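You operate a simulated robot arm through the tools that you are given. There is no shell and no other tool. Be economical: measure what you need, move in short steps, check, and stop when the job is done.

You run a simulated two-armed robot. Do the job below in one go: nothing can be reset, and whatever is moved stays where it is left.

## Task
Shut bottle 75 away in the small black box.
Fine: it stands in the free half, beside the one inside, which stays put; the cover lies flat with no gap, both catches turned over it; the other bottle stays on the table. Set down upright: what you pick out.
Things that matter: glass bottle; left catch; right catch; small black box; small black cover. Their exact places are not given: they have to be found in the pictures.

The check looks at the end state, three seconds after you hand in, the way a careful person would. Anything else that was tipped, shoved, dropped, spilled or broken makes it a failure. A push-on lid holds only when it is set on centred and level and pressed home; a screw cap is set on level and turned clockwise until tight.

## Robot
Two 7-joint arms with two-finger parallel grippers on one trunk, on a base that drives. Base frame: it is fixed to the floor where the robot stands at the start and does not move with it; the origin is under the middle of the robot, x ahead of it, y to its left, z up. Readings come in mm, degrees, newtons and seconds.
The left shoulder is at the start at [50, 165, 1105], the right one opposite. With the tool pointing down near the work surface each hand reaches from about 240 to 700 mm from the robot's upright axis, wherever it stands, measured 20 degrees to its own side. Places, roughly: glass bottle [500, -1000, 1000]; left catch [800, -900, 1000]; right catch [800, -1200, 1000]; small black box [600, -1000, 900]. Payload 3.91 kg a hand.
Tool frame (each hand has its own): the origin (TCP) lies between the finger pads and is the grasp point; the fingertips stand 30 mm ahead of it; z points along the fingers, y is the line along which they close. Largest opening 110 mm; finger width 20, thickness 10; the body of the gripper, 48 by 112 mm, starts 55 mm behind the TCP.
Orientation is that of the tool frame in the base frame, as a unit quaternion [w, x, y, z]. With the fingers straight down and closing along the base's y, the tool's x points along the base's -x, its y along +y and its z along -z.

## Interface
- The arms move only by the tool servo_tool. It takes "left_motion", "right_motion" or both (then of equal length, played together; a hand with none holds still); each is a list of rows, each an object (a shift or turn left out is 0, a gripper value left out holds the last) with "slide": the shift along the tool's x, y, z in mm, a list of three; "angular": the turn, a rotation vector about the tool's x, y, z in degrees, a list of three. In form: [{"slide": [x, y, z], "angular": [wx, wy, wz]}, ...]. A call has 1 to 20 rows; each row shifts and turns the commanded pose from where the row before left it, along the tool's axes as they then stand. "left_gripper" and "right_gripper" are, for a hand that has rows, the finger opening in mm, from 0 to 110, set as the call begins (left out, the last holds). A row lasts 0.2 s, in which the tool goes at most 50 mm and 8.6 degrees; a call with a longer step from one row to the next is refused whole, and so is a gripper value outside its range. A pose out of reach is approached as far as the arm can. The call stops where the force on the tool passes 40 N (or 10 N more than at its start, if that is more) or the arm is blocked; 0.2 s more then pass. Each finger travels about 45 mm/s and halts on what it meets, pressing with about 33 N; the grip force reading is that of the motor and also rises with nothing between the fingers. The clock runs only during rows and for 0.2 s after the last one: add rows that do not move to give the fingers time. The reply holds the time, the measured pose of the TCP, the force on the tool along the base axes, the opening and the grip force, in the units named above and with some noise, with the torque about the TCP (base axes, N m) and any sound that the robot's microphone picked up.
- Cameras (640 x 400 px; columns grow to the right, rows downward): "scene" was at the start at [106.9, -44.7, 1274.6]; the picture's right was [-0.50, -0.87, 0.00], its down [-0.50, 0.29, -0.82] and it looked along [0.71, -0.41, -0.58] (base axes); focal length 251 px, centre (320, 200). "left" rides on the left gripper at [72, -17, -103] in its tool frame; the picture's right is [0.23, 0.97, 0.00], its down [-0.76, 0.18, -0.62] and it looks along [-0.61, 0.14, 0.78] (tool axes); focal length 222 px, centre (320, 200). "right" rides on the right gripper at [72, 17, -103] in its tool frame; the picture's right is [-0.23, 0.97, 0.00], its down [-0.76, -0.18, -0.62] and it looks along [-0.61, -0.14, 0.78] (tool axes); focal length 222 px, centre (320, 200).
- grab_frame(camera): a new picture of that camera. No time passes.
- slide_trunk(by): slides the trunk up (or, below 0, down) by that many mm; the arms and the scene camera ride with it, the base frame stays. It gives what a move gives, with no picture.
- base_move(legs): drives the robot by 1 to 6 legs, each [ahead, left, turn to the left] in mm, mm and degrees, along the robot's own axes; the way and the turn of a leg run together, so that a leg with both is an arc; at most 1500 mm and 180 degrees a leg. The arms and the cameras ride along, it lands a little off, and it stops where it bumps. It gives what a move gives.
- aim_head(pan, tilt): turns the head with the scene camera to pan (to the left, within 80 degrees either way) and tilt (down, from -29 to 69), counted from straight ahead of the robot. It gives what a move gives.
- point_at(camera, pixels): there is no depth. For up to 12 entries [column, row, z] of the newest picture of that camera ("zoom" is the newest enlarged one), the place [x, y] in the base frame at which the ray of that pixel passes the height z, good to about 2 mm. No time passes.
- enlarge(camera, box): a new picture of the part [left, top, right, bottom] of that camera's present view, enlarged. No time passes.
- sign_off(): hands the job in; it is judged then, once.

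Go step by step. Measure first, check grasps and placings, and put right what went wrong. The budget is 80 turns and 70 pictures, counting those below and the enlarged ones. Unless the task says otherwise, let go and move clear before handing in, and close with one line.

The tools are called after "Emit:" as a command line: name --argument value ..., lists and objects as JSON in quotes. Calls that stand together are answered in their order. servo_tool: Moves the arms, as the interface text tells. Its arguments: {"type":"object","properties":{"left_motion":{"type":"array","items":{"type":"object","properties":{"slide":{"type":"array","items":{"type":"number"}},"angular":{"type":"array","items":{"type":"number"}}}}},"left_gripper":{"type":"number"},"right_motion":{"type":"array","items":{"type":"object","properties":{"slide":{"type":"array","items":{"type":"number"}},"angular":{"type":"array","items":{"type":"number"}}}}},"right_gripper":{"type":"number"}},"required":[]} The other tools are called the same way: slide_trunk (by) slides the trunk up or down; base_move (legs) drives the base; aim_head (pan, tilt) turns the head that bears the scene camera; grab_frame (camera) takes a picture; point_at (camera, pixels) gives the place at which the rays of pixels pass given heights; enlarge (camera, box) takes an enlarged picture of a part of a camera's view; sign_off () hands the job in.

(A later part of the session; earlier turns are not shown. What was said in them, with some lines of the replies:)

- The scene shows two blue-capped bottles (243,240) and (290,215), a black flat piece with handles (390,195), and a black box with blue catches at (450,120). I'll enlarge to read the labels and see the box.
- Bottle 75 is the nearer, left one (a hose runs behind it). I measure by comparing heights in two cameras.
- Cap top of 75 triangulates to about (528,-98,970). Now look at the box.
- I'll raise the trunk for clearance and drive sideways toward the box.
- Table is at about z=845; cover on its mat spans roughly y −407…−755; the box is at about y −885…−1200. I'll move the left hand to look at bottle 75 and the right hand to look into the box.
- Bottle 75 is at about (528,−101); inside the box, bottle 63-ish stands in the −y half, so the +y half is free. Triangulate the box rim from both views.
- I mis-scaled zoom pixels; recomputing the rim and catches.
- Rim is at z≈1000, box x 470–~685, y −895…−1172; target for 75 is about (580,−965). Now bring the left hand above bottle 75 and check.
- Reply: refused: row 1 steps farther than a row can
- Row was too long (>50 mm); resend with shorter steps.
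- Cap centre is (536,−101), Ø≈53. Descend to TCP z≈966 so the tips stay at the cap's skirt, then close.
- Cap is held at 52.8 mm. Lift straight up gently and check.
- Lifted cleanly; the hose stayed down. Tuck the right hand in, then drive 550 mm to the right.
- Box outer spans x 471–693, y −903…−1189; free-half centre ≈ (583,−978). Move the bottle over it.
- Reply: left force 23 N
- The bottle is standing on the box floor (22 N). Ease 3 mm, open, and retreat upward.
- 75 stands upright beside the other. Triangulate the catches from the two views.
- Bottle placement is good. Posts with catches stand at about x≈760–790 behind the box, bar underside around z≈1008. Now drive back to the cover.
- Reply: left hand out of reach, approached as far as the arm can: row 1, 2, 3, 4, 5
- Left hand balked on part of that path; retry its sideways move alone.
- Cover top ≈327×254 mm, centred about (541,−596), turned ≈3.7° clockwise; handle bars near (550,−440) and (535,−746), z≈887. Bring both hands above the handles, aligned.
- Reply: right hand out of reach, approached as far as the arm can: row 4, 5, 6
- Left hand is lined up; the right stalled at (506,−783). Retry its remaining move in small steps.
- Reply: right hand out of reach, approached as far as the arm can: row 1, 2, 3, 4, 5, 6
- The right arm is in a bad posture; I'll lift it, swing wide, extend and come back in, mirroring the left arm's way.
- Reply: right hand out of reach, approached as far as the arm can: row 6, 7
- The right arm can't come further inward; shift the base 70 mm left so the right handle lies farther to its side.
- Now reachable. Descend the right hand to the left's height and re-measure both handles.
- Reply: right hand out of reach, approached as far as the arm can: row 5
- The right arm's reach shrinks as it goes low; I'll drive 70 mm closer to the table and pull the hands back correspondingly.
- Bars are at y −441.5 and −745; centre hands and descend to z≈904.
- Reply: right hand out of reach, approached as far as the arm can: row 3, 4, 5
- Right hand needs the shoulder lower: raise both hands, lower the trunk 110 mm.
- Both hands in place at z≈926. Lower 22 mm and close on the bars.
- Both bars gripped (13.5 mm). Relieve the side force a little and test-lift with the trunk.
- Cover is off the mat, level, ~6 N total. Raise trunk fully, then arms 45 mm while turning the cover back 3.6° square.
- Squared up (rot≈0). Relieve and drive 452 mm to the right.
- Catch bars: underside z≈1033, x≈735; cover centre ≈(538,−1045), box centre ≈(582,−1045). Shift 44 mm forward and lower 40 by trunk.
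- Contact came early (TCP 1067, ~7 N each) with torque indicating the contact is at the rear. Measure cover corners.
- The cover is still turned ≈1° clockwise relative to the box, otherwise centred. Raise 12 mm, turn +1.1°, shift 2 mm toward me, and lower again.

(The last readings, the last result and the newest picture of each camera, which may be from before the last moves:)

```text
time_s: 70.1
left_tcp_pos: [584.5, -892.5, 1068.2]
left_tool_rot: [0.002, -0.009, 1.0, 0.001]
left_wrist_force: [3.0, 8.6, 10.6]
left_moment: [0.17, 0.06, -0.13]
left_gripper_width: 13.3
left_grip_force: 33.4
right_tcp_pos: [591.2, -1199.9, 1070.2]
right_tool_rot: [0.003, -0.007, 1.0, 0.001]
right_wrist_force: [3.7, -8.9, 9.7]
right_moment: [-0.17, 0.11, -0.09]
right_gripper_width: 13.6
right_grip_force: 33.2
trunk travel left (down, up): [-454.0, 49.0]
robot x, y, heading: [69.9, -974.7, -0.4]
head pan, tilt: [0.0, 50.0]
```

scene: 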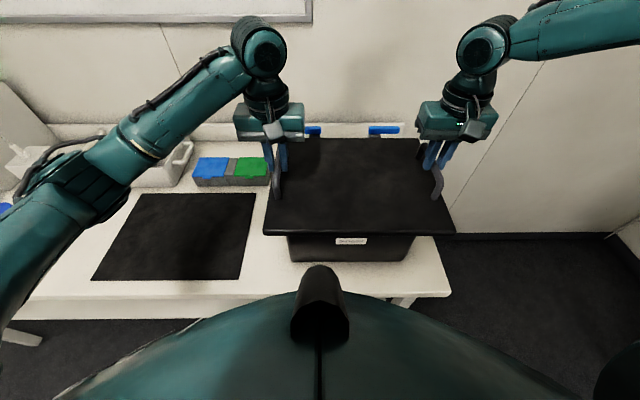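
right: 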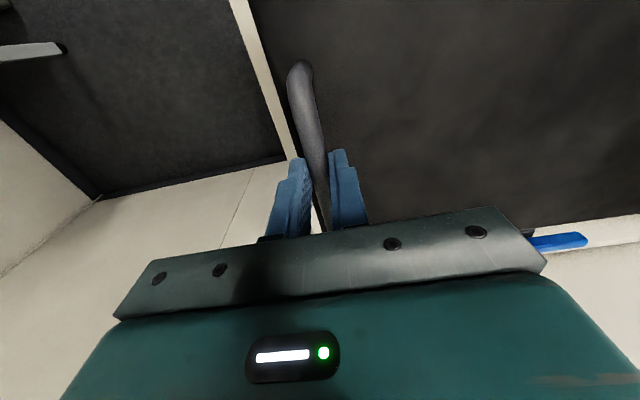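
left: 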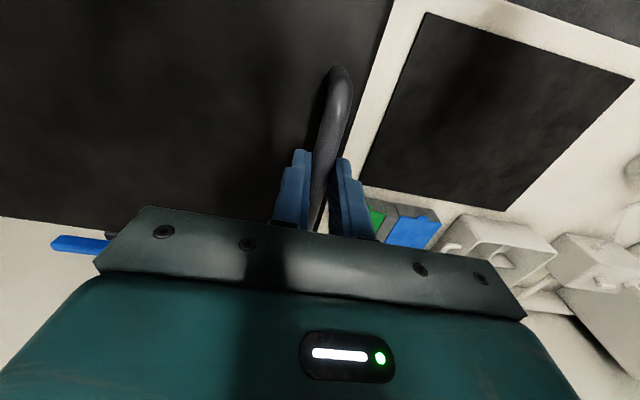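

Contact again at the same height but now balanced front/rear. Check heights using the mat corners in earlier pictures.

Emit:
point_at --camera "left" --pixels '[[425, 13, 840], [425, 13, 860], [635, 72, 840], [635, 72, 860], [505, 211, 840], [505, 211, 860]]'

Emit:
point_at --camera "scene" --pixels '[[143, 194, 840], [143, 194, 860], [255, 193, 840], [255, 193, 860], [240, 279, 840], [240, 279, 860], [92, 280, 840], [92, 280, 860]]'

Emit:
enlarge --camera "scene" --box '[250, 180, 370, 255]'

```text
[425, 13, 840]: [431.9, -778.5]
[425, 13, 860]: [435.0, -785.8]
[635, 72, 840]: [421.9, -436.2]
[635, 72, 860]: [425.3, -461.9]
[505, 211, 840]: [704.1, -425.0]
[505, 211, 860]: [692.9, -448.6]
```

```text
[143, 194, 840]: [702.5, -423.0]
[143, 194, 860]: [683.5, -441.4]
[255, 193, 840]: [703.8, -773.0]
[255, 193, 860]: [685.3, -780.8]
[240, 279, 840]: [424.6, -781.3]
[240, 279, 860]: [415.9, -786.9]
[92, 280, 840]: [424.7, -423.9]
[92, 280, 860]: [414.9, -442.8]
```

```text
5.33 times, centred on (310, 218) of scene
```

zoom: 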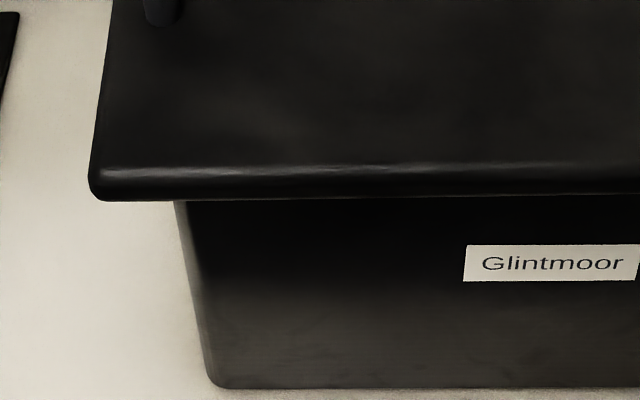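

Mat corners put the table nearer z≈836, so the cover's underside is now at ≈1001 — on the rim. I test laterally whether a lip is engaged by nudging 4 mm forward under light contact.

Emit:
servo_tool --left_motion '[{"slide": [-2, 0, 0]}, {"slide": [-2, 0, 0]}, {}]' --right_motion '[{"slide": [-2, 0, 0]}, {"slide": [-2, 0, 0]}, {}]'

Emit:
servo_tool --left_motion '[{"slide": [2, 0, 0]}, {"slide": [2, 0, 0]}, {"slide": [2, 0, 0]}, {"slide": [2, 0, 0]}, {}]' --right_motion '[{"slide": [2, 0, 0]}, {"slide": [2, 0, 0]}, {"slide": [2, 0, 0]}, {"slide": [2, 0, 0]}, {}]'

```text
time_s: 70.9
left_tcp_pos: [584.8, -893.4, 1067.0]
left_tool_rot: [0.0, -0.009, 1.0, 0.001]
left_wrist_force: [-6.6, 8.7, 12.0]
left_moment: [0.16, 0.18, -0.14]
left_gripper_width: 13.6
left_grip_force: 33.2
right_tcp_pos: [591.1, -1198.8, 1069.7]
right_tool_rot: [0.001, -0.007, 1.0, 0.0]
right_wrist_force: [-2.6, -9.9, 11.2]
right_moment: [-0.24, 0.12, -0.05]
right_gripper_width: 13.4
right_grip_force: 32.9
trunk travel left (down, up): [-454.0, 49.0]
robot x, y, heading: [72.9, -973.0, -0.4]
head pan, tilt: [0.0, 50.0]
```

```text
time_s: 72.1
left_tcp_pos: [578.7, -891.4, 1067.8]
left_tool_rot: [0.001, -0.01, 1.0, 0.002]
left_wrist_force: [6.1, 13.9, 19.5]
left_moment: [0.26, -0.3, -0.2]
left_gripper_width: 13.4
left_grip_force: 33.0
right_tcp_pos: [585.9, -1199.3, 1067.9]
right_tool_rot: [0.004, -0.008, 1.0, 0.002]
right_wrist_force: [8.3, -12.8, 15.2]
right_moment: [-0.25, -0.62, -0.1]
right_gripper_width: 13.3
right_grip_force: 32.6
trunk travel left (down, up): [-454.0, 49.0]
robot x, y, heading: [65.2, -975.4, -0.3]
head pan, tilt: [0.0, 50.0]
```

The cover slides on the rim. I bring it back to centre (+6 mm) and wiggle in y while watching for a drop into a lip.

Emit:
servo_tool --left_motion '[{"slide": [-2, 0, 0]}, {"slide": [-2, 0, 0]}, {"slide": [-2, 0, 0]}, {"slide": [-1, 0, 0]}, {}]' --right_motion '[{"slide": [-2, 0, 0]}, {"slide": [-2, 0, 0]}, {"slide": [-2, 0, 0]}, {"slide": [-1, 0, 0]}, {}]'

Emit:
servo_tool --left_motion '[{"slide": [0, 2, 0]}, {"slide": [0, 2, 0]}, {"slide": [0, 1, 0]}, {}]' --right_motion '[{"slide": [0, 2, 0]}, {"slide": [0, 2, 0]}, {"slide": [0, 1, 0]}, {}]'

Emit:
servo_tool --left_motion '[{"slide": [0, -2, 0]}, {"slide": [0, -2, 0]}, {"slide": [0, -2, 0]}, {"slide": [0, -2, 0]}, {}]' --right_motion '[{"slide": [0, -2, 0]}, {"slide": [0, -2, 0]}, {"slide": [0, -2, 0]}, {"slide": [0, -2, 0]}, {}]'

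```text
time_s: 73.3
left_tcp_pos: [584.4, -894.5, 1066.4]
left_tool_rot: [-0.001, -0.009, 1.0, 0.003]
left_wrist_force: [-4.0, 13.5, 7.5]
left_moment: [0.27, 0.1, -0.19]
left_gripper_width: 13.5
left_grip_force: 33.5
right_tcp_pos: [590.7, -1200.2, 1068.8]
right_tool_rot: [0.002, -0.008, 1.0, 0.0]
right_wrist_force: [-6.7, -14.7, 16.3]
right_moment: [-0.33, 0.52, -0.06]
right_gripper_width: 13.5
right_grip_force: 33.2
trunk travel left (down, up): [-454.0, 49.0]
robot x, y, heading: [70.3, -974.8, -0.3]
head pan, tilt: [0.0, 50.0]
```

```text
time_s: 74.3
left_tcp_pos: [585.4, -889.5, 1066.1]
left_tool_rot: [0.001, -0.009, 1.0, 0.001]
left_wrist_force: [-2.9, 8.6, 4.3]
left_moment: [0.15, -0.41, -0.27]
left_gripper_width: 13.3
left_grip_force: 33.0
right_tcp_pos: [592.2, -1194.7, 1069.8]
right_tool_rot: [0.003, -0.008, 1.0, 0.0]
right_wrist_force: [2.4, -16.9, 15.0]
right_moment: [-0.35, -0.54, -0.18]
right_gripper_width: 13.4
right_grip_force: 32.7
trunk travel left (down, up): [-454.0, 49.0]
robot x, y, heading: [72.8, -970.9, -0.2]
head pan, tilt: [0.0, 50.0]
```

```text
time_s: 75.5
left_tcp_pos: [586.3, -894.3, 1066.8]
left_tool_rot: [0.0, -0.01, 1.0, 0.0]
left_wrist_force: [-1.4, 13.5, 8.8]
left_moment: [0.26, 0.29, -0.3]
left_gripper_width: 13.3
left_grip_force: 32.9
right_tcp_pos: [591.6, -1200.2, 1068.5]
right_tool_rot: [0.003, -0.008, 1.0, 0.0]
right_wrist_force: [1.9, -5.5, 12.8]
right_moment: [-0.1, 0.01, -0.2]
right_gripper_width: 13.2
right_grip_force: 32.5
trunk travel left (down, up): [-454.0, 49.0]
robot x, y, heading: [63.3, -972.4, -0.1]
head pan, tilt: [0.0, 50.0]
```

No drop and no barrier: the cover is a flat plate resting on the rim, centred (≈(583,−1045)). Release and rise.

Emit:
slide_trunk --by 2

Emit:
servo_tool --left_motion '[{}, {}, {}, {}, {"slide": [0, 0, -20]}, {"slide": [0, 0, -40]}, {"slide": [0, 0, -40]}, {"slide": [0, 0, -40]}]' --right_motion '[{}, {}, {}, {}, {"slide": [0, 0, -20]}, {"slide": [0, 0, -40]}, {"slide": [0, 0, -40]}, {"slide": [0, 0, -40]}]' --left_gripper 44 --right_gripper 44

Emit:
enlarge --camera "scene" --box '[245, 95, 469, 235]'

```text
time_s: 76.0
left_tcp_pos: [586.0, -897.1, 1066.9]
left_tool_rot: [-0.002, -0.008, 1.0, 0.001]
left_wrist_force: [-1.1, 8.7, -2.1]
left_moment: [0.21, -0.21, -0.21]
left_gripper_width: 13.3
left_grip_force: 32.6
right_tcp_pos: [592.3, -1203.2, 1068.3]
right_tool_rot: [0.001, -0.006, 1.0, 0.0]
right_wrist_force: [0.7, -9.0, 5.1]
right_moment: [-0.13, -0.5, -0.16]
right_gripper_width: 13.1
right_grip_force: 33.2
trunk travel left (down, up): [-456.0, 47.0]
robot x, y, heading: [70.9, -973.1, -0.2]
head pan, tilt: [0.0, 50.0]
```

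```text
time_s: 77.8
left_tcp_pos: [586.5, -896.1, 1207.5]
left_tool_rot: [-0.001, -0.009, 1.0, 0.001]
left_wrist_force: [-0.8, -0.4, 0.0]
left_moment: [0.0, -0.01, 0.03]
left_gripper_width: 43.9
left_grip_force: 0.0
right_tcp_pos: [590.7, -1203.2, 1210.7]
right_tool_rot: [0.002, -0.008, 1.0, 0.001]
right_wrist_force: [-0.3, 0.0, -0.3]
right_moment: [-0.01, -0.02, 0.01]
right_gripper_width: 43.7
right_grip_force: 0.0
trunk travel left (down, up): [-456.0, 47.0]
robot x, y, heading: [72.3, -972.6, -0.4]
head pan, tilt: [0.0, 50.0]
```

```text
2.86 times, centred on (357, 165) of scene
```

zoom: 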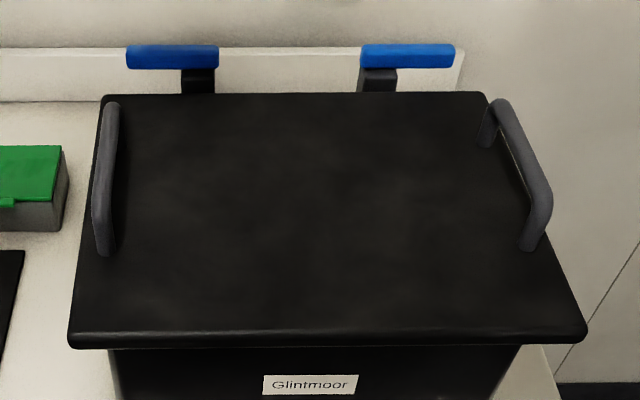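

Emit:
point_at --camera "zoom" --pixels '[[68, 336, 1018], [587, 331, 1018], [102, 95, 1018], [485, 93, 1018], [112, 356, 985], [521, 356, 985], [310, 384, 940], [127, 68, 1034], [217, 68, 1034], [361, 66, 1034], [453, 66, 1034], [455, 46, 1048]]'

Emit:
enlarge --camera "scene" --box '[260, 190, 450, 260]'

```text
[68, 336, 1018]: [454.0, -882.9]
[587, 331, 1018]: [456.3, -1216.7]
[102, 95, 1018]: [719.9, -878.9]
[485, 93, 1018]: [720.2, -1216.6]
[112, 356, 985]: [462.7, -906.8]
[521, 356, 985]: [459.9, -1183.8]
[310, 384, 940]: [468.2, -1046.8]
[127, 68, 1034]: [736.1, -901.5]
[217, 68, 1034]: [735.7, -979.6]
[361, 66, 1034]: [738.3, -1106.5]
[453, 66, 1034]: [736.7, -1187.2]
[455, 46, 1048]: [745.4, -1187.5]
```

```text
3.37 times, centred on (355, 225) of scene
```

zoom: 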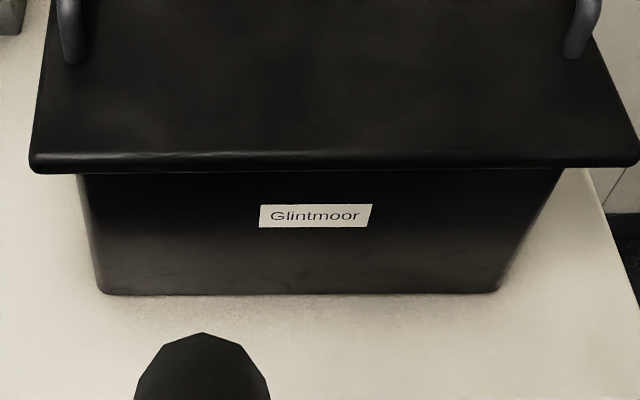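

Before turning the catches, verify flatness with a side-on view: back off 320 mm, lower the trunk 345 mm, look level.

Emit:
base_move --legs '[[-320, 0, 0]]'

Emit:
slide_trunk --by -360

Emit:
aim_head --pan 0 --tilt 4

Emit:
enlarge --camera "scene" --box '[240, 130, 464, 270]'

```text
time_s: 79.9
left_tcp_pos: [275.6, -894.9, 1207.8]
left_tool_rot: [0.0, -0.008, 1.0, 0.001]
left_wrist_force: [-0.1, 1.1, -0.4]
left_moment: [0.03, 0.02, 0.02]
left_gripper_width: 43.8
left_grip_force: 0.0
right_tcp_pos: [279.4, -1201.0, 1210.2]
right_tool_rot: [0.002, -0.008, 1.0, 0.002]
right_wrist_force: [0.7, -0.5, -0.4]
right_moment: [0.0, -0.01, 0.02]
right_gripper_width: 43.9
right_grip_force: 0.0
trunk travel left (down, up): [-456.0, 47.0]
robot x, y, heading: [-244.4, -969.4, -0.3]
head pan, tilt: [0.0, 50.0]
```

```text
time_s: 83.4
left_tcp_pos: [275.8, -894.0, 847.1]
left_tool_rot: [-0.001, -0.008, 1.0, 0.001]
left_wrist_force: [-0.4, -0.1, -0.4]
left_moment: [0.01, 0.01, -0.01]
left_gripper_width: 44.1
left_grip_force: 0.1
right_tcp_pos: [281.2, -1199.8, 849.9]
right_tool_rot: [0.002, -0.008, 1.0, 0.0]
right_wrist_force: [0.1, -1.0, 0.0]
right_moment: [-0.02, -0.01, 0.0]
right_gripper_width: 43.9
right_grip_force: 0.0
trunk travel left (down, up): [-96.0, 407.0]
robot x, y, heading: [-241.6, -970.2, -0.2]
head pan, tilt: [0.0, 50.0]
```

```text
time_s: 84.5
left_tcp_pos: [276.0, -893.8, 847.4]
left_tool_rot: [-0.001, -0.009, 1.0, 0.001]
left_wrist_force: [-0.2, 0.3, -0.6]
left_moment: [0.01, 0.01, -0.01]
left_gripper_width: 43.9
left_grip_force: 0.0
right_tcp_pos: [281.0, -1200.0, 850.6]
right_tool_rot: [0.001, -0.008, 1.0, 0.001]
right_wrist_force: [-0.6, -0.1, 0.5]
right_moment: [0.03, 0.01, 0.01]
right_gripper_width: 44.1
right_grip_force: 0.0
trunk travel left (down, up): [-96.0, 407.0]
robot x, y, heading: [-240.2, -971.1, -0.4]
head pan, tilt: [0.0, 4.0]
```

```text
2.86 times, centred on (352, 200) of scene
```

zoom: 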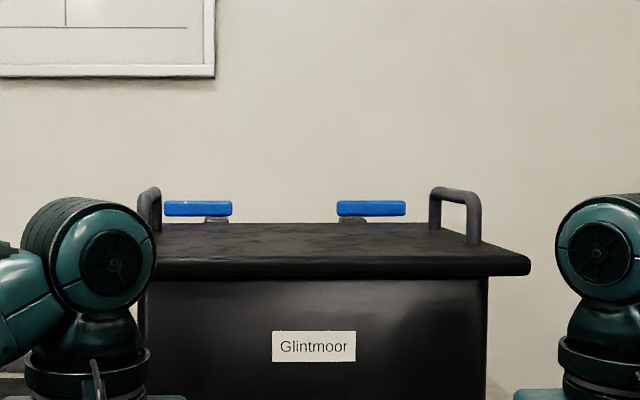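

Emit:
enlarge --camera "scene" --box '[370, 205, 434, 245]'

Emit:
enlarge --camera "scene" --box '[280, 205, 344, 245]'

```text
10.00 times, centred on (402, 225) of scene
```

zoom: 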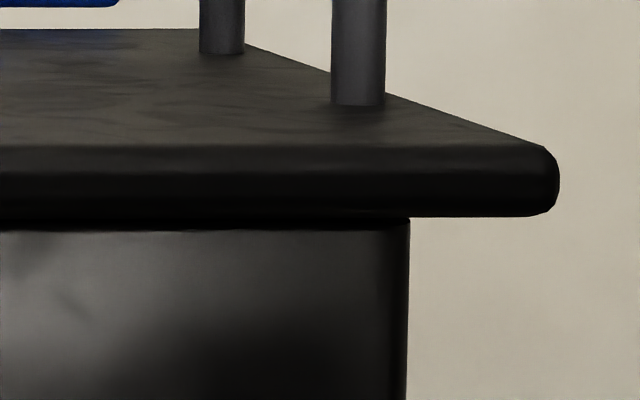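

```text
10.00 times, centred on (312, 225) of scene
```

zoom: 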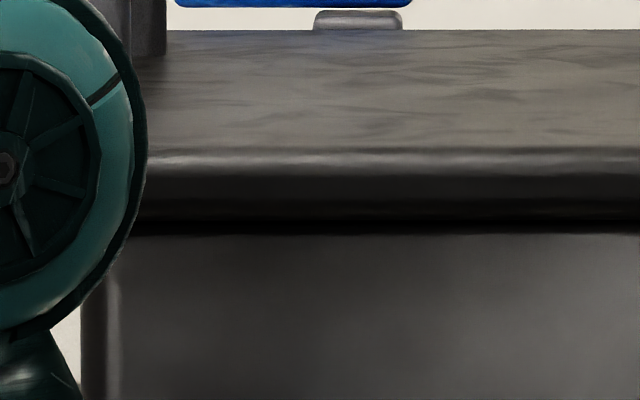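

Side view shows the cover lying flush on the box walls, both catches above it. Now raise and drive in for the left catch, using the left hand with closed fingers.

Emit:
slide_trunk --by 360

Emit:
base_move --legs '[[340, -85, 0.3]]'

Emit:
servo_tool --left_motion '[{"slide": [-25, 12, 0]}, {"slide": [-25, 12, 0]}, {"slide": [-25, 12, 0]}, {"slide": [-25, 10, 0]}]' --left_gripper 0

Emit:
aim_head --pan 0 --tilt 35

Emit:
grab_frame --camera "left"

```text
time_s: 88.0
left_tcp_pos: [275.5, -894.1, 1208.3]
left_tool_rot: [-0.001, -0.008, 1.0, 0.002]
left_wrist_force: [-0.3, -0.6, -0.2]
left_moment: [0.02, -0.01, 0.06]
left_gripper_width: 44.0
left_grip_force: 0.0
right_tcp_pos: [281.2, -1200.2, 1209.3]
right_tool_rot: [0.001, -0.008, 1.0, 0.001]
right_wrist_force: [0.5, -0.7, -0.2]
right_moment: [-0.01, 0.03, 0.02]
right_gripper_width: 44.0
right_grip_force: 0.0
trunk travel left (down, up): [-456.0, 47.0]
robot x, y, heading: [-244.2, -970.0, -0.2]
head pan, tilt: [0.0, 4.0]
```

```text
time_s: 90.3
left_tcp_pos: [617.2, -979.5, 1207.6]
left_tool_rot: [-0.001, -0.011, 1.0, 0.002]
left_wrist_force: [-0.7, -0.7, -0.2]
left_moment: [-0.02, 0.0, 0.03]
left_gripper_width: 43.8
left_grip_force: 0.1
right_tcp_pos: [623.8, -1285.0, 1209.5]
right_tool_rot: [0.0, -0.01, 1.0, 0.001]
right_wrist_force: [-0.3, -0.5, 0.2]
right_moment: [-0.04, 0.0, 0.01]
right_gripper_width: 44.0
right_grip_force: 0.1
trunk travel left (down, up): [-456.0, 47.0]
robot x, y, heading: [98.2, -1056.4, -0.3]
head pan, tilt: [0.0, 4.0]
```

```text
time_s: 91.3
left_tcp_pos: [716.3, -933.2, 1206.5]
left_tool_rot: [-0.001, -0.01, 1.0, 0.002]
left_wrist_force: [0.2, 0.5, 0.3]
left_moment: [0.02, -0.03, 0.05]
left_gripper_width: 0.0
left_grip_force: 32.8
right_tcp_pos: [623.9, -1285.5, 1210.9]
right_tool_rot: [0.001, -0.01, 1.0, 0.001]
right_wrist_force: [-0.4, -0.3, 0.9]
right_moment: [0.0, 0.03, -0.01]
right_gripper_width: 43.8
right_grip_force: 0.1
trunk travel left (down, up): [-456.0, 47.0]
robot x, y, heading: [100.8, -1056.5, -0.2]
head pan, tilt: [0.0, 4.0]
```

```text
time_s: 92.3
left_tcp_pos: [716.7, -931.7, 1205.8]
left_tool_rot: [-0.001, -0.01, 1.0, 0.002]
left_wrist_force: [-0.1, 0.0, -0.4]
left_moment: [-0.02, -0.03, -0.03]
left_gripper_width: 0.0
left_grip_force: 33.3
right_tcp_pos: [621.9, -1285.5, 1210.7]
right_tool_rot: [0.001, -0.01, 1.0, 0.001]
right_wrist_force: [1.1, -0.3, -0.3]
right_moment: [0.01, 0.01, -0.01]
right_gripper_width: 44.0
right_grip_force: 0.1
trunk travel left (down, up): [-456.0, 47.0]
robot x, y, heading: [103.2, -1053.9, -0.3]
head pan, tilt: [0.0, 35.0]
```

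```text
8 pictures are left
```

left: 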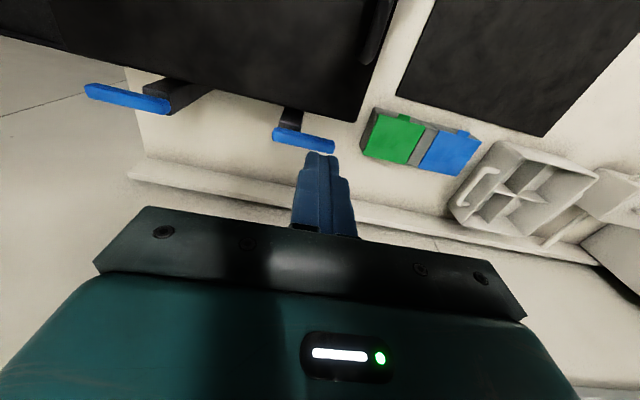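

The left bar is at (273–335,128–150), right bar at (85–170,85–113). Measure both plus the back board.

Emit:
point_at --camera "left" --pixels '[[275, 129, 1046], [335, 144, 1046], [333, 152, 1046], [273, 141, 1046], [86, 84, 1046], [170, 103, 1046], [86, 95, 1046], [168, 113, 1046], [270, 203, 890], [420, 228, 890], [390, 245, 890]]'

Emit:
enlarge --camera "left" --box '[240, 90, 368, 170]'

```text
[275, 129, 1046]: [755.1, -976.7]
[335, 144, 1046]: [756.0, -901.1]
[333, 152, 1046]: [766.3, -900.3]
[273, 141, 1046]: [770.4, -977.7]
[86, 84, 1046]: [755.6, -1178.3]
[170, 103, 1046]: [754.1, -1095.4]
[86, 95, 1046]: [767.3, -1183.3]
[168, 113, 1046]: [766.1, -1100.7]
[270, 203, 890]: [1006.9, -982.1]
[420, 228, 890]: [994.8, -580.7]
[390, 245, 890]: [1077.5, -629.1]
```

```text
5.00 times, centred on (304, 130) of left
```

zoom: 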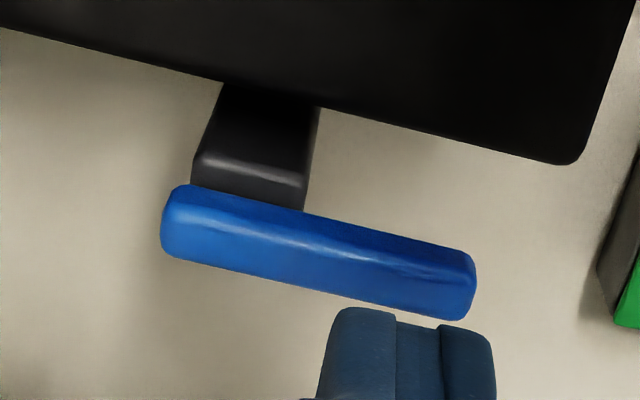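

Bar rear edge ≈ x 775, z ≈1022–1037, pivot ≈ (766,−963). Go behind the outer end: (793,−910), then down to tip z≈1018.

Emit:
servo_tool --left_motion '[{"slide": [-25, 8, 0]}, {"slide": [-25, 8, 0]}, {"slide": [-27, 7, 0]}, {"slide": [0, 0, 40]}, {"slide": [0, 0, 40]}, {"slide": [0, 0, 40]}, {"slide": [0, 0, 25]}, {"slide": [0, 0, 12]}, {}]'

Emit:
grab_frame --camera "scene"

```text
time_s: 94.4
left_tcp_pos: [753.7, -912.1, 1064.0]
left_tool_rot: [0.008, -0.011, 1.0, 0.002]
left_wrist_force: [-8.5, 0.6, 12.8]
left_moment: [-0.03, 0.14, -0.02]
left_gripper_width: 0.0
left_grip_force: 32.9
left hand out of reach, approached as far as the arm can: row 1, 2, 3, 4, 5, 6
right_tcp_pos: [620.3, -1285.0, 1211.4]
right_tool_rot: [0.002, -0.009, 1.0, 0.001]
right_wrist_force: [-1.5, -0.4, 1.2]
right_moment: [0.0, 0.02, -0.02]
right_gripper_width: 43.8
right_grip_force: 0.1
trunk travel left (down, up): [-456.0, 47.0]
robot x, y, heading: [99.5, -1054.8, -0.3]
head pan, tilt: [0.0, 35.0]
stopped in row 9 (left hand): the force on the tool passed its limit at 40 N (the readings are from after the stop); the commanded pose is now the measured one
```

```text
6 pictures are left
```

scene: 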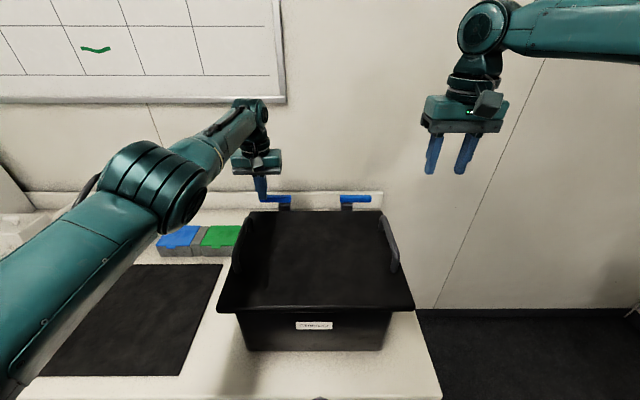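

The arm ran out of reach and touched the bar's top (z≈1034). Lift off, drive 55 mm closer, and go behind it.

Emit:
servo_tool --left_motion '[{"slide": [0, 0, -20]}, {"slide": [0, 0, -40]}]'

Emit:
base_move --legs '[[55, 0, 0]]'

```text
time_s: 95.0
left_tcp_pos: [753.8, -908.8, 1119.0]
left_tool_rot: [0.007, -0.011, 1.0, 0.003]
left_wrist_force: [0.3, 1.0, 0.5]
left_moment: [-0.03, 0.01, 0.01]
left_gripper_width: 0.0
left_grip_force: 33.0
right_tcp_pos: [622.5, -1285.8, 1210.8]
right_tool_rot: [0.002, -0.009, 1.0, 0.001]
right_wrist_force: [0.0, -0.3, 0.6]
right_moment: [0.0, 0.04, 0.01]
right_gripper_width: 43.8
right_grip_force: 0.1
trunk travel left (down, up): [-456.0, 47.0]
robot x, y, heading: [96.3, -1055.2, -0.1]
head pan, tilt: [0.0, 35.0]
```

```text
time_s: 95.9
left_tcp_pos: [809.2, -910.4, 1118.3]
left_tool_rot: [0.006, -0.01, 1.0, 0.003]
left_wrist_force: [0.1, -0.1, 0.5]
left_moment: [0.05, 0.02, 0.03]
left_gripper_width: 0.0
left_grip_force: 33.0
right_tcp_pos: [678.6, -1284.9, 1209.7]
right_tool_rot: [0.001, -0.011, 1.0, 0.0]
right_wrist_force: [1.0, -0.2, 0.2]
right_moment: [-0.01, 0.06, -0.01]
right_gripper_width: 44.0
right_grip_force: 0.0
trunk travel left (down, up): [-456.0, 47.0]
robot x, y, heading: [157.1, -1057.7, -0.1]
head pan, tilt: [0.0, 35.0]
```

Now at x≈809, behind the bar. Lower beside the bar and sweep it along its arc.

Emit:
servo_tool --left_motion '[{"slide": [0, -15, 30]}, {"slide": [0, 0, 36]}, {"slide": [10, 0, 0]}, {"slide": [11, 0, 0]}, {"slide": [13, 2, 0]}, {"slide": [12, 2, 0]}, {}]'

Emit:
servo_tool --left_motion '[{"slide": [10, -3.5, 0]}, {"slide": [10.5, -4, 0]}, {"slide": [7, -8, 0]}, {"slide": [7, -8.5, 0]}, {"slide": [2, -5, 0]}, {}]'

```text
time_s: 97.5
left_tcp_pos: [808.7, -925.5, 1052.7]
left_tool_rot: [0.005, -0.011, 1.0, 0.003]
left_wrist_force: [-0.4, 0.6, 0.2]
left_moment: [0.0, 0.04, 0.01]
left_gripper_width: 0.3
left_grip_force: 32.7
left hand out of reach, approached as far as the arm can: row 3, 4, 5, 6
right_tcp_pos: [678.2, -1286.0, 1210.8]
right_tool_rot: [0.002, -0.012, 1.0, 0.001]
right_wrist_force: [-0.9, 0.3, 0.7]
right_moment: [0.0, -0.01, 0.01]
right_gripper_width: 43.8
right_grip_force: 0.0
trunk travel left (down, up): [-456.0, 47.0]
robot x, y, heading: [154.6, -1056.4, 0.1]
head pan, tilt: [0.0, 35.0]
```

```text
time_s: 98.9
left_tcp_pos: [802.4, -961.0, 1053.5]
left_tool_rot: [0.005, -0.01, 1.0, 0.003]
left_wrist_force: [0.1, -0.1, 0.0]
left_moment: [-0.02, -0.03, 0.0]
left_gripper_width: 0.1
left_grip_force: 33.1
left hand out of reach, approached as far as the arm can: row 1, 2, 3, 4
right_tcp_pos: [678.9, -1285.3, 1210.0]
right_tool_rot: [0.001, -0.01, 1.0, 0.001]
right_wrist_force: [-0.1, 0.4, 0.1]
right_moment: [0.01, -0.02, 0.0]
right_gripper_width: 44.1
right_grip_force: 0.0
trunk travel left (down, up): [-456.0, 47.0]
robot x, y, heading: [152.5, -1055.3, 0.0]
head pan, tilt: [0.0, 35.0]
```

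The arm is near its straight singularity and won't pull inward. Rise and bend it back first.

Emit:
servo_tool --left_motion '[{"slide": [0, 0, -40]}, {"slide": [0, 0, -40]}, {"slide": [30, 0, -30]}, {"slide": [30, 10, -20]}, {"slide": [30, 10, -10]}, {"slide": [30, 10, 0]}, {"slide": [0, 5, 0]}]'

```text
time_s: 100.5
left_tcp_pos: [777.4, -953.5, 1217.9]
left_tool_rot: [0.006, -0.011, 1.0, 0.003]
left_wrist_force: [1.2, -0.1, -0.7]
left_moment: [0.04, -0.01, -0.03]
left_gripper_width: 0.1
left_grip_force: 33.6
left hand out of reach, approached as far as the arm can: row 2, 3, 4, 5, 6
right_tcp_pos: [678.6, -1285.4, 1211.0]
right_tool_rot: [0.002, -0.011, 1.0, 0.001]
right_wrist_force: [0.2, 0.3, -0.4]
right_moment: [-0.01, -0.01, 0.0]
right_gripper_width: 44.2
right_grip_force: 0.1
trunk travel left (down, up): [-456.0, 47.0]
robot x, y, heading: [151.6, -1057.6, -0.2]
head pan, tilt: [0.0, 35.0]
```

Emit:
servo_tool --left_motion '[{"slide": [15, 0, -15]}, {"slide": [15, 0, 0]}, {"slide": [15, 0, 0]}, {"slide": [15, 0, 0]}, {}]'

```text
time_s: 101.7
left_tcp_pos: [765.6, -964.6, 1248.2]
left_tool_rot: [0.005, -0.011, 1.0, 0.002]
left_wrist_force: [0.2, -0.6, 1.1]
left_moment: [-0.02, -0.01, -0.01]
left_gripper_width: 0.1
left_grip_force: 33.0
left hand out of reach, approached as far as the arm can: row 1, 2, 3, 4
right_tcp_pos: [678.3, -1283.4, 1209.8]
right_tool_rot: [0.002, -0.011, 1.0, 0.001]
right_wrist_force: [0.0, -0.1, -0.5]
right_moment: [0.0, 0.0, -0.01]
right_gripper_width: 44.1
right_grip_force: 0.1
trunk travel left (down, up): [-456.0, 47.0]
robot x, y, heading: [155.5, -1058.8, -0.1]
head pan, tilt: [0.0, 35.0]
```

Emit:
servo_tool --left_motion '[{"slide": [0, 30, 0]}, {"slide": [0, 30, 0]}, {"slide": [0, 30, 0]}, {"slide": [0, 30, 0]}, {"slide": [20, 0, 0]}, {"slide": [20, 0, 0]}, {"slide": [20, 0, 0]}, {}]'

```text
time_s: 103.5
left_tcp_pos: [775.8, -848.6, 1266.5]
left_tool_rot: [0.005, -0.01, 1.0, 0.002]
left_wrist_force: [0.4, -0.8, -0.1]
left_moment: [-0.01, 0.01, 0.01]
left_gripper_width: 0.0
left_grip_force: 33.0
left hand out of reach, approached as far as the arm can: row 1, 2, 3, 5, 6, 7
right_tcp_pos: [678.4, -1285.4, 1209.8]
right_tool_rot: [0.002, -0.01, 1.0, 0.0]
right_wrist_force: [-0.2, -0.8, 0.0]
right_moment: [-0.03, 0.03, 0.02]
right_gripper_width: 44.1
right_grip_force: 0.0
trunk travel left (down, up): [-456.0, 47.0]
robot x, y, heading: [152.4, -1058.3, -0.4]
head pan, tilt: [0.0, 35.0]
```

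Radial motion near full stretch likely needs slow rows; try many tiny inward steps.

Emit:
servo_tool --left_motion '[{"slide": [2, 0, 0]}, {"slide": [2, 0, 0]}, {"slide": [2, 0, 0]}, {"slide": [2, 0, 0]}, {"slide": [2, 0, 0]}, {"slide": [2, 0, 0]}, {"slide": [2, 0, 0]}, {"slide": [2, 0, 0]}, {"slide": [2, 0, 0]}, {"slide": [2, 0, 0]}, {"slide": [2, 0, 0]}, {"slide": [2, 0, 0]}]'

```text
time_s: 106.1
left_tcp_pos: [774.9, -849.4, 1269.6]
left_tool_rot: [0.005, -0.01, 1.0, 0.003]
left_wrist_force: [0.0, 0.2, 0.3]
left_moment: [0.02, 0.03, -0.01]
left_gripper_width: 0.0
left_grip_force: 32.6
left hand out of reach, approached as far as the arm can: row 2, 4, 6, 8, 10, 12
right_tcp_pos: [679.0, -1284.5, 1210.9]
right_tool_rot: [0.002, -0.011, 1.0, 0.001]
right_wrist_force: [-0.1, 0.4, -0.4]
right_moment: [0.02, -0.02, 0.02]
right_gripper_width: 43.9
right_grip_force: 0.0
trunk travel left (down, up): [-456.0, 47.0]
robot x, y, heading: [152.3, -1054.9, -0.4]
head pan, tilt: [0.0, 35.0]
```

I'll use the base for the in/out motion instead. First lower the hand beside the catch (clear of the bar).

Emit:
servo_tool --left_motion '[{"slide": [0, 0, 36]}, {"slide": [0, 0, 36]}, {"slide": [0, 0, 36]}, {"slide": [0, 0, 36]}, {"slide": [0, 0, 36]}, {"slide": [0, 0, 36]}, {}]'

```text
time_s: 107.7
left_tcp_pos: [817.1, -850.2, 1062.6]
left_tool_rot: [0.006, -0.011, 1.0, 0.002]
left_wrist_force: [-0.7, 0.0, -0.2]
left_moment: [-0.01, -0.01, -0.01]
left_gripper_width: 0.5
left_grip_force: 33.3
left hand out of reach, approached as far as the arm can: row 1, 2, 3, 4, 5
right_tcp_pos: [678.2, -1285.5, 1211.2]
right_tool_rot: [0.002, -0.01, 1.0, 0.001]
right_wrist_force: [-0.1, -0.3, 0.4]
right_moment: [-0.01, -0.03, 0.0]
right_gripper_width: 44.1
right_grip_force: 0.0
trunk travel left (down, up): [-456.0, 47.0]
robot x, y, heading: [152.9, -1053.6, -0.1]
head pan, tilt: [0.0, 35.0]
```

The elbow is locked straight, sliding on a sphere. So let the base do the pulling: first shift right 75 mm behind the bar.

Emit:
base_move --legs '[[0, -75, 0]]'

Emit:
servo_tool --left_motion '[{"slide": [0, 0, 5]}, {"slide": [0, 0, 5]}, {}]'

```text
time_s: 109.0
left_tcp_pos: [815.2, -927.1, 1062.9]
left_tool_rot: [0.006, -0.01, 1.0, 0.003]
left_wrist_force: [-0.7, -0.1, -0.2]
left_moment: [-0.02, 0.01, 0.05]
left_gripper_width: 0.0
left_grip_force: 33.0
right_tcp_pos: [677.1, -1363.1, 1209.4]
right_tool_rot: [0.002, -0.01, 1.0, 0.0]
right_wrist_force: [0.9, 0.1, 0.2]
right_moment: [0.02, 0.0, 0.0]
right_gripper_width: 43.9
right_grip_force: 0.0
trunk travel left (down, up): [-456.0, 47.0]
robot x, y, heading: [153.2, -1135.9, -0.1]
head pan, tilt: [0.0, 35.0]
```

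```text
time_s: 109.8
left_tcp_pos: [816.8, -927.3, 1052.5]
left_tool_rot: [0.005, -0.011, 1.0, 0.002]
left_wrist_force: [0.5, -0.3, 0.1]
left_moment: [0.02, -0.02, 0.03]
left_gripper_width: 0.0
left_grip_force: 33.5
right_tcp_pos: [676.0, -1361.3, 1209.2]
right_tool_rot: [0.001, -0.01, 1.0, 0.001]
right_wrist_force: [0.1, 0.2, -0.4]
right_moment: [0.02, 0.02, 0.01]
right_gripper_width: 44.1
right_grip_force: 0.1
trunk travel left (down, up): [-456.0, 47.0]
robot x, y, heading: [149.3, -1132.4, -0.4]
head pan, tilt: [0.0, 35.0]
```

Emit:
base_move --legs '[[-28, 1, 0]]'

Emit:
base_move --legs '[[-24, 4, 0]]'

```text
time_s: 110.7
left_tcp_pos: [788.1, -926.5, 1053.9]
left_tool_rot: [0.005, -0.01, 1.0, 0.002]
left_wrist_force: [-0.6, 0.2, 1.1]
left_moment: [-0.01, -0.04, -0.03]
left_gripper_width: 0.2
left_grip_force: 32.4
right_tcp_pos: [647.9, -1360.9, 1211.2]
right_tool_rot: [0.002, -0.009, 1.0, 0.0]
right_wrist_force: [-0.5, 0.0, 0.3]
right_moment: [-0.02, -0.02, -0.01]
right_gripper_width: 43.8
right_grip_force: 0.0
trunk travel left (down, up): [-456.0, 47.0]
robot x, y, heading: [122.3, -1134.1, -0.2]
head pan, tilt: [0.0, 35.0]
```

```text
time_s: 111.5
left_tcp_pos: [763.5, -922.2, 1053.7]
left_tool_rot: [0.005, -0.01, 1.0, 0.002]
left_wrist_force: [0.5, 0.6, 0.3]
left_moment: [0.04, -0.05, -0.01]
left_gripper_width: 0.2
left_grip_force: 33.1
right_tcp_pos: [625.0, -1357.6, 1209.7]
right_tool_rot: [0.002, -0.009, 1.0, 0.001]
right_wrist_force: [0.1, -0.2, -0.9]
right_moment: [0.03, -0.02, 0.03]
right_gripper_width: 43.9
right_grip_force: 0.0
trunk travel left (down, up): [-456.0, 47.0]
robot x, y, heading: [104.4, -1128.1, -0.3]
head pan, tilt: [0.0, 35.0]
```

Very little force; check with the left camera whether the bar is turning.

Emit:
grab_frame --camera "left"

```text
5 pictures are left
```

left: 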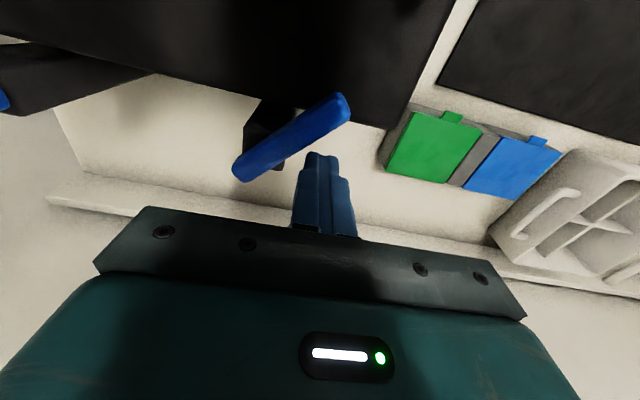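

The bar is swinging as planned. Continue the arc.

Emit:
base_move --legs '[[-21, -7, 0]]'

Emit:
base_move --legs '[[-13, -16, 0]]'

Emit:
grab_frame --camera "left"

```text
time_s: 112.3
left_tcp_pos: [743.2, -929.6, 1053.2]
left_tool_rot: [0.006, -0.011, 1.0, 0.003]
left_wrist_force: [-0.4, 0.0, 1.1]
left_moment: [0.02, 0.0, -0.01]
left_gripper_width: 0.0
left_grip_force: 33.1
right_tcp_pos: [604.0, -1363.9, 1210.4]
right_tool_rot: [0.002, -0.01, 1.0, 0.002]
right_wrist_force: [-0.4, -0.2, 0.3]
right_moment: [0.02, 0.0, -0.01]
right_gripper_width: 44.2
right_grip_force: 0.0
trunk travel left (down, up): [-456.0, 47.0]
robot x, y, heading: [77.1, -1135.5, -0.3]
head pan, tilt: [0.0, 35.0]
```

```text
time_s: 113.1
left_tcp_pos: [729.7, -944.1, 1052.9]
left_tool_rot: [0.004, -0.01, 1.0, 0.003]
left_wrist_force: [-0.3, 5.2, 1.4]
left_moment: [0.06, 0.02, -0.05]
left_gripper_width: 0.0
left_grip_force: 32.8
right_tcp_pos: [592.0, -1378.8, 1210.3]
right_tool_rot: [0.001, -0.009, 1.0, 0.0]
right_wrist_force: [0.6, -0.3, -0.8]
right_moment: [-0.01, 0.02, 0.02]
right_gripper_width: 43.7
right_grip_force: 0.1
trunk travel left (down, up): [-456.0, 47.0]
robot x, y, heading: [63.8, -1155.1, -0.4]
head pan, tilt: [0.0, 35.0]
```

```text
4 pictures are left
```

left: 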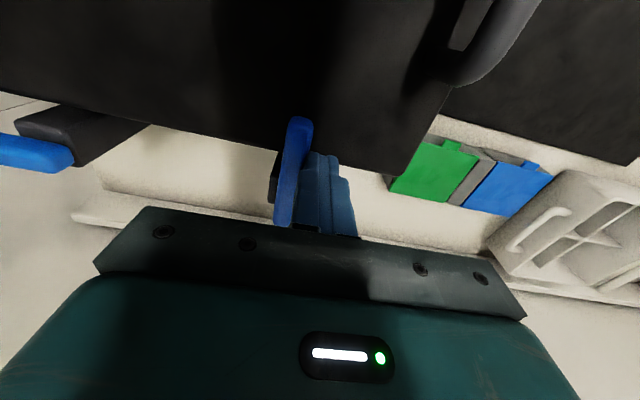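

Emit:
point_at --camera "left" --pixels '[[299, 120, 1034], [283, 222, 1034], [302, 160, 1034], [296, 198, 1034], [0, 145, 1034], [72, 165, 1034], [10, 130, 1018], [200, 150, 1018], [395, 185, 1018]]'

```text
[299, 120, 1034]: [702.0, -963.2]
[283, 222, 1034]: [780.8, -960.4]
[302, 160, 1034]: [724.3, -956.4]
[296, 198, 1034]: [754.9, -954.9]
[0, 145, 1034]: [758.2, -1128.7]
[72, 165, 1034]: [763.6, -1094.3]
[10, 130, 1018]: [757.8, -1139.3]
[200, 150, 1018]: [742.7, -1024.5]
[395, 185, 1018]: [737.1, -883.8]
```

The left bar now points straight over the cover (tip x≈702, y≈−963). Lift off and go to the right catch.

Emit:
base_move --legs '[[0, 5, 0]]'

Emit:
servo_tool --left_motion '[{"slide": [0, 0, -25]}, {"slide": [0, 0, -25]}, {"slide": [0, 0, -25]}, {"slide": [0, 0, -25]}, {}]'

Emit:
base_move --legs '[[88, -226, 0]]'

```text
time_s: 113.9
left_tcp_pos: [730.0, -940.7, 1051.8]
left_tool_rot: [0.004, -0.011, 1.0, 0.003]
left_wrist_force: [-0.4, -1.1, 0.1]
left_moment: [0.01, 0.01, 0.04]
left_gripper_width: 0.0
left_grip_force: 33.3
right_tcp_pos: [592.2, -1374.9, 1209.8]
right_tool_rot: [0.001, -0.01, 1.0, 0.001]
right_wrist_force: [0.6, -0.7, 0.4]
right_moment: [-0.02, 0.0, 0.01]
right_gripper_width: 43.9
right_grip_force: 0.0
trunk travel left (down, up): [-456.0, 47.0]
robot x, y, heading: [65.2, -1150.5, -0.1]
head pan, tilt: [0.0, 35.0]
```

```text
time_s: 115.1
left_tcp_pos: [721.5, -937.3, 1151.8]
left_tool_rot: [0.004, -0.01, 1.0, 0.003]
left_wrist_force: [-0.4, -0.7, -0.8]
left_moment: [0.01, 0.0, -0.01]
left_gripper_width: 0.2
left_grip_force: 33.1
left hand out of reach, approached as far as the arm can: row 3, 4
right_tcp_pos: [592.6, -1375.7, 1210.3]
right_tool_rot: [0.0, -0.009, 1.0, 0.001]
right_wrist_force: [-0.2, 0.5, -0.3]
right_moment: [0.01, 0.05, 0.01]
right_gripper_width: 44.0
right_grip_force: 0.1
trunk travel left (down, up): [-456.0, 47.0]
robot x, y, heading: [67.8, -1148.1, -0.3]
head pan, tilt: [0.0, 35.0]
```

```text
time_s: 117.7
left_tcp_pos: [811.7, -1169.8, 1151.6]
left_tool_rot: [0.005, -0.009, 1.0, 0.003]
left_wrist_force: [-0.3, 0.5, 0.1]
left_moment: [0.04, 0.03, 0.0]
left_gripper_width: 0.0
left_grip_force: 32.8
right_tcp_pos: [678.8, -1606.3, 1209.2]
right_tool_rot: [0.0, -0.007, 1.0, 0.001]
right_wrist_force: [-0.1, 0.5, -0.2]
right_moment: [0.01, 0.01, 0.01]
right_gripper_width: 44.0
right_grip_force: 0.0
trunk travel left (down, up): [-456.0, 47.0]
robot x, y, heading: [157.7, -1376.2, -0.4]
head pan, tilt: [0.0, 35.0]
```

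Emit:
servo_tool --left_motion '[{"slide": [0, 2, 25]}, {"slide": [0, 2, 25]}, {"slide": [0, 1, 25]}, {"slide": [0, 0, 23]}, {}]'

```text
time_s: 118.9
left_tcp_pos: [820.3, -1165.3, 1053.7]
left_tool_rot: [0.004, -0.009, 1.0, 0.003]
left_wrist_force: [0.5, 0.8, 0.0]
left_moment: [-0.01, -0.03, -0.01]
left_gripper_width: 0.0
left_grip_force: 32.6
left hand out of reach, approached as far as the arm can: row 1, 3
right_tcp_pos: [679.6, -1607.3, 1209.3]
right_tool_rot: [0.003, -0.008, 1.0, 0.001]
right_wrist_force: [0.0, 0.1, 0.4]
right_moment: [0.01, 0.0, 0.0]
right_gripper_width: 44.0
right_grip_force: 0.1
trunk travel left (down, up): [-456.0, 47.0]
robot x, y, heading: [157.0, -1374.6, -0.3]
head pan, tilt: [0.0, 35.0]
```

Finger is behind the right bar at (820,−1165). Pull it around the mirrored arc.

Emit:
base_move --legs '[[-32, 0, 0]]'

Emit:
base_move --legs '[[-25, -3, 0]]'

Emit:
base_move --legs '[[-21, 8, 0]]'

```text
time_s: 119.7
left_tcp_pos: [786.0, -1164.7, 1054.6]
left_tool_rot: [0.004, -0.009, 1.0, 0.003]
left_wrist_force: [-0.8, -0.1, 0.0]
left_moment: [0.04, -0.06, 0.02]
left_gripper_width: 0.0
left_grip_force: 32.5
right_tcp_pos: [647.4, -1605.7, 1210.9]
right_tool_rot: [0.001, -0.008, 1.0, 0.0]
right_wrist_force: [-0.2, 0.8, -0.3]
right_moment: [0.02, -0.01, 0.02]
right_gripper_width: 44.1
right_grip_force: 0.0
trunk travel left (down, up): [-456.0, 47.0]
robot x, y, heading: [125.4, -1377.4, -0.3]
head pan, tilt: [0.0, 35.0]
```

```text
time_s: 120.5
left_tcp_pos: [763.0, -1167.9, 1055.1]
left_tool_rot: [0.004, -0.009, 1.0, 0.002]
left_wrist_force: [-0.6, -0.2, -0.3]
left_moment: [0.02, -0.03, 0.0]
left_gripper_width: 0.2
left_grip_force: 32.4
right_tcp_pos: [621.8, -1609.3, 1209.9]
right_tool_rot: [0.002, -0.007, 1.0, 0.001]
right_wrist_force: [0.3, 0.4, -1.2]
right_moment: [-0.01, -0.01, -0.02]
right_gripper_width: 43.9
right_grip_force: 0.0
trunk travel left (down, up): [-456.0, 47.0]
robot x, y, heading: [99.6, -1378.4, -0.2]
head pan, tilt: [0.0, 35.0]
```

```text
time_s: 121.3
left_tcp_pos: [742.2, -1160.3, 1055.2]
left_tool_rot: [0.003, -0.009, 1.0, 0.003]
left_wrist_force: [0.9, 0.5, -0.7]
left_moment: [0.0, -0.04, 0.0]
left_gripper_width: 0.1
left_grip_force: 32.7
right_tcp_pos: [601.6, -1601.8, 1210.8]
right_tool_rot: [0.001, -0.009, 1.0, 0.001]
right_wrist_force: [-0.7, 0.0, -0.1]
right_moment: [-0.03, -0.03, 0.0]
right_gripper_width: 44.0
right_grip_force: 0.1
trunk travel left (down, up): [-456.0, 47.0]
robot x, y, heading: [84.3, -1376.1, -0.3]
head pan, tilt: [0.0, 35.0]
```

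Emit:
base_move --legs '[[-13, 16, 0]]'

Emit:
grab_frame --camera "left"

```text
time_s: 122.2
left_tcp_pos: [732.1, -1148.8, 1053.6]
left_tool_rot: [0.003, -0.008, 1.0, 0.0]
left_wrist_force: [9.2, -19.5, -0.7]
left_moment: [-0.52, -0.22, -0.26]
left_gripper_width: 0.0
left_grip_force: 33.5
right_tcp_pos: [590.2, -1588.4, 1208.5]
right_tool_rot: [0.002, -0.007, 1.0, 0.002]
right_wrist_force: [-0.1, 1.1, 0.1]
right_moment: [0.0, 0.04, -0.02]
right_gripper_width: 44.0
right_grip_force: 0.0
trunk travel left (down, up): [-456.0, 47.0]
robot x, y, heading: [67.6, -1357.5, -0.6]
head pan, tilt: [0.0, 35.0]
```

```text
3 pictures are left
```

left: 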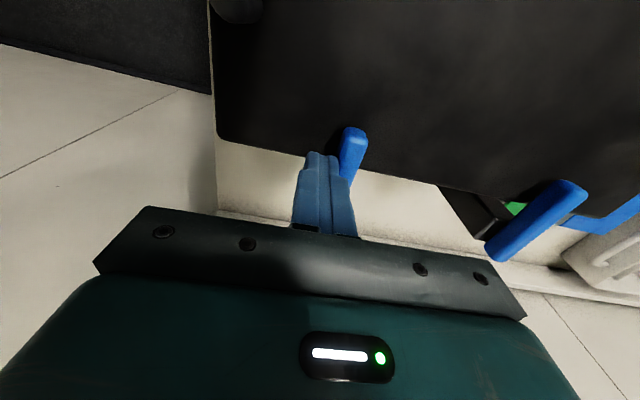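

Force of ~20 N means the right bar met its stop. Check the angles of both bars.

Emit:
point_at --camera "left" --pixels '[[353, 130, 1035], [350, 178, 1035], [366, 140, 1035], [356, 180, 1035], [575, 184, 1035], [492, 252, 1035], [585, 196, 1035], [500, 262, 1035], [217, 135, 1018], [420, 180, 1018]]'

```text
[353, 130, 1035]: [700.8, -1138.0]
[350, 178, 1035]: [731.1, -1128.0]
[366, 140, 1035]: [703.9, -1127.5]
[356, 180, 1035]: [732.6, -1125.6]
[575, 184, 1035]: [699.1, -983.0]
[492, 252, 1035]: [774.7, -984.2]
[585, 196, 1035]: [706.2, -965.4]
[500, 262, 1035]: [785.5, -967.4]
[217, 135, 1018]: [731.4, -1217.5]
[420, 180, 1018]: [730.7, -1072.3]
```

Both bars lie along x over the cover's rear edge, at their stops. Back the finger off, rise and drive clear.

Emit:
base_move --legs '[[0, -10, 0]]'

Emit:
servo_tool --left_motion '[{"slide": [0, 0, -25]}, {"slide": [0, 0, -25]}, {"slide": [0, 0, -25]}, {"slide": [0, 0, -25]}, {"slide": [0, 0, -25]}, {"slide": [0, 0, -25]}, {}]'

Emit:
base_move --legs '[[-250, 150, 0]]'

Emit:
aim_head --pan 10 --tilt 32

Emit:
grab_frame --camera "scene"

```text
time_s: 123.0
left_tcp_pos: [729.8, -1157.4, 1054.6]
left_tool_rot: [0.004, -0.007, 1.0, 0.001]
left_wrist_force: [0.8, 0.2, 0.0]
left_moment: [-0.01, -0.01, 0.02]
left_gripper_width: 0.0
left_grip_force: 32.5
right_tcp_pos: [590.0, -1596.4, 1209.6]
right_tool_rot: [0.001, -0.008, 1.0, 0.002]
right_wrist_force: [-0.4, -0.3, -0.1]
right_moment: [0.01, 0.01, -0.02]
right_gripper_width: 44.1
right_grip_force: 0.0
trunk travel left (down, up): [-456.0, 47.0]
robot x, y, heading: [67.3, -1369.1, -0.4]
head pan, tilt: [0.0, 35.0]
```

```text
time_s: 124.6
left_tcp_pos: [710.1, -1155.8, 1200.9]
left_tool_rot: [0.003, -0.007, 1.0, -0.001]
left_wrist_force: [0.2, 0.3, 0.3]
left_moment: [0.02, -0.01, -0.04]
left_gripper_width: 0.2
left_grip_force: 33.3
left hand out of reach, approached as far as the arm can: row 3, 4, 5, 6
right_tcp_pos: [589.1, -1596.4, 1208.9]
right_tool_rot: [0.001, -0.008, 1.0, 0.001]
right_wrist_force: [1.0, 0.0, -0.9]
right_moment: [0.03, -0.02, 0.01]
right_gripper_width: 43.9
right_grip_force: 0.0
trunk travel left (down, up): [-456.0, 47.0]
robot x, y, heading: [66.2, -1363.4, -0.2]
head pan, tilt: [0.0, 35.0]
```

```text
time_s: 126.6
left_tcp_pos: [463.0, -1005.9, 1200.9]
left_tool_rot: [0.005, -0.008, 1.0, -0.001]
left_wrist_force: [0.4, 0.2, 0.1]
left_moment: [-0.01, -0.04, 0.0]
left_gripper_width: 0.1
left_grip_force: 33.1
right_tcp_pos: [342.8, -1443.7, 1210.1]
right_tool_rot: [0.001, -0.008, 1.0, 0.001]
right_wrist_force: [-0.3, -1.1, 0.7]
right_moment: [0.0, -0.01, 0.0]
right_gripper_width: 44.0
right_grip_force: 0.1
trunk travel left (down, up): [-456.0, 47.0]
robot x, y, heading: [-180.8, -1216.9, -0.4]
head pan, tilt: [0.0, 35.0]
```

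```text
time_s: 127.3
left_tcp_pos: [463.5, -1005.2, 1201.3]
left_tool_rot: [0.003, -0.007, 1.0, 0.0]
left_wrist_force: [0.5, 0.6, -0.2]
left_moment: [-0.03, 0.0, 0.0]
left_gripper_width: 0.2
left_grip_force: 33.1
right_tcp_pos: [343.0, -1444.3, 1209.1]
right_tool_rot: [0.002, -0.009, 1.0, 0.001]
right_wrist_force: [-0.9, -0.5, 0.0]
right_moment: [0.01, -0.01, -0.02]
right_gripper_width: 44.1
right_grip_force: 0.1
trunk travel left (down, up): [-456.0, 47.0]
robot x, y, heading: [-181.1, -1214.3, -0.4]
head pan, tilt: [10.0, 32.0]
```

```text
2 pictures are left
5 turns are left
```

scene: 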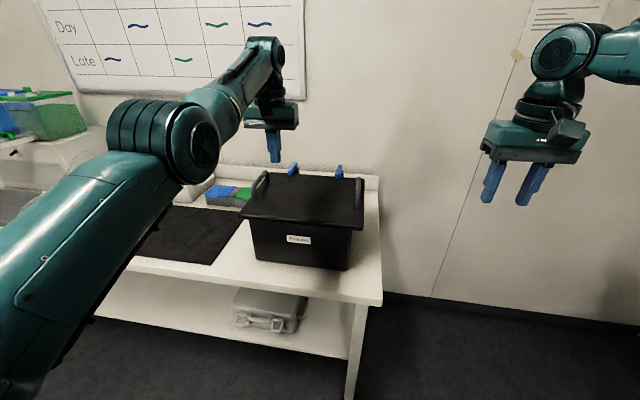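

Both catches point over the cover (293,168) and (340,170). One close look before handing in.

Emit:
enlarge --camera "scene" --box '[235, 155, 379, 275]'

```text
3.33 times, centred on (307, 215) of scene
4 turns are left
```

zoom: 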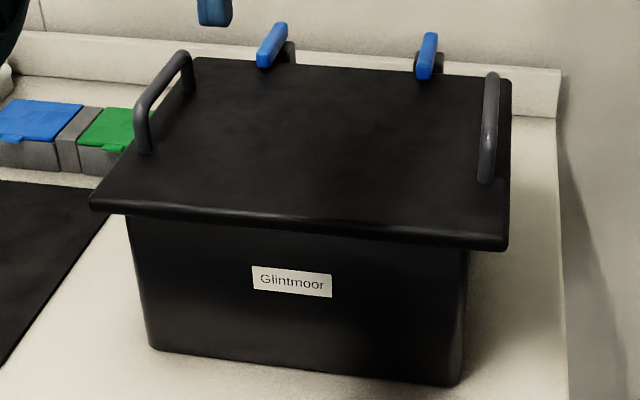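

The cover lies flat on the box, both catches reach over its rear edge, and both hands are clear, so I'm handing in.

Emit:
sign_off

```text
The job is handed in.
```

Bottle 75 stands upright in the free half of the small black box, beside the bottle that was already there. The cover lies flat on the rim, about 3–4 mm off centre to the right, with both catches turned over it, and I left bottle 27 on the table.
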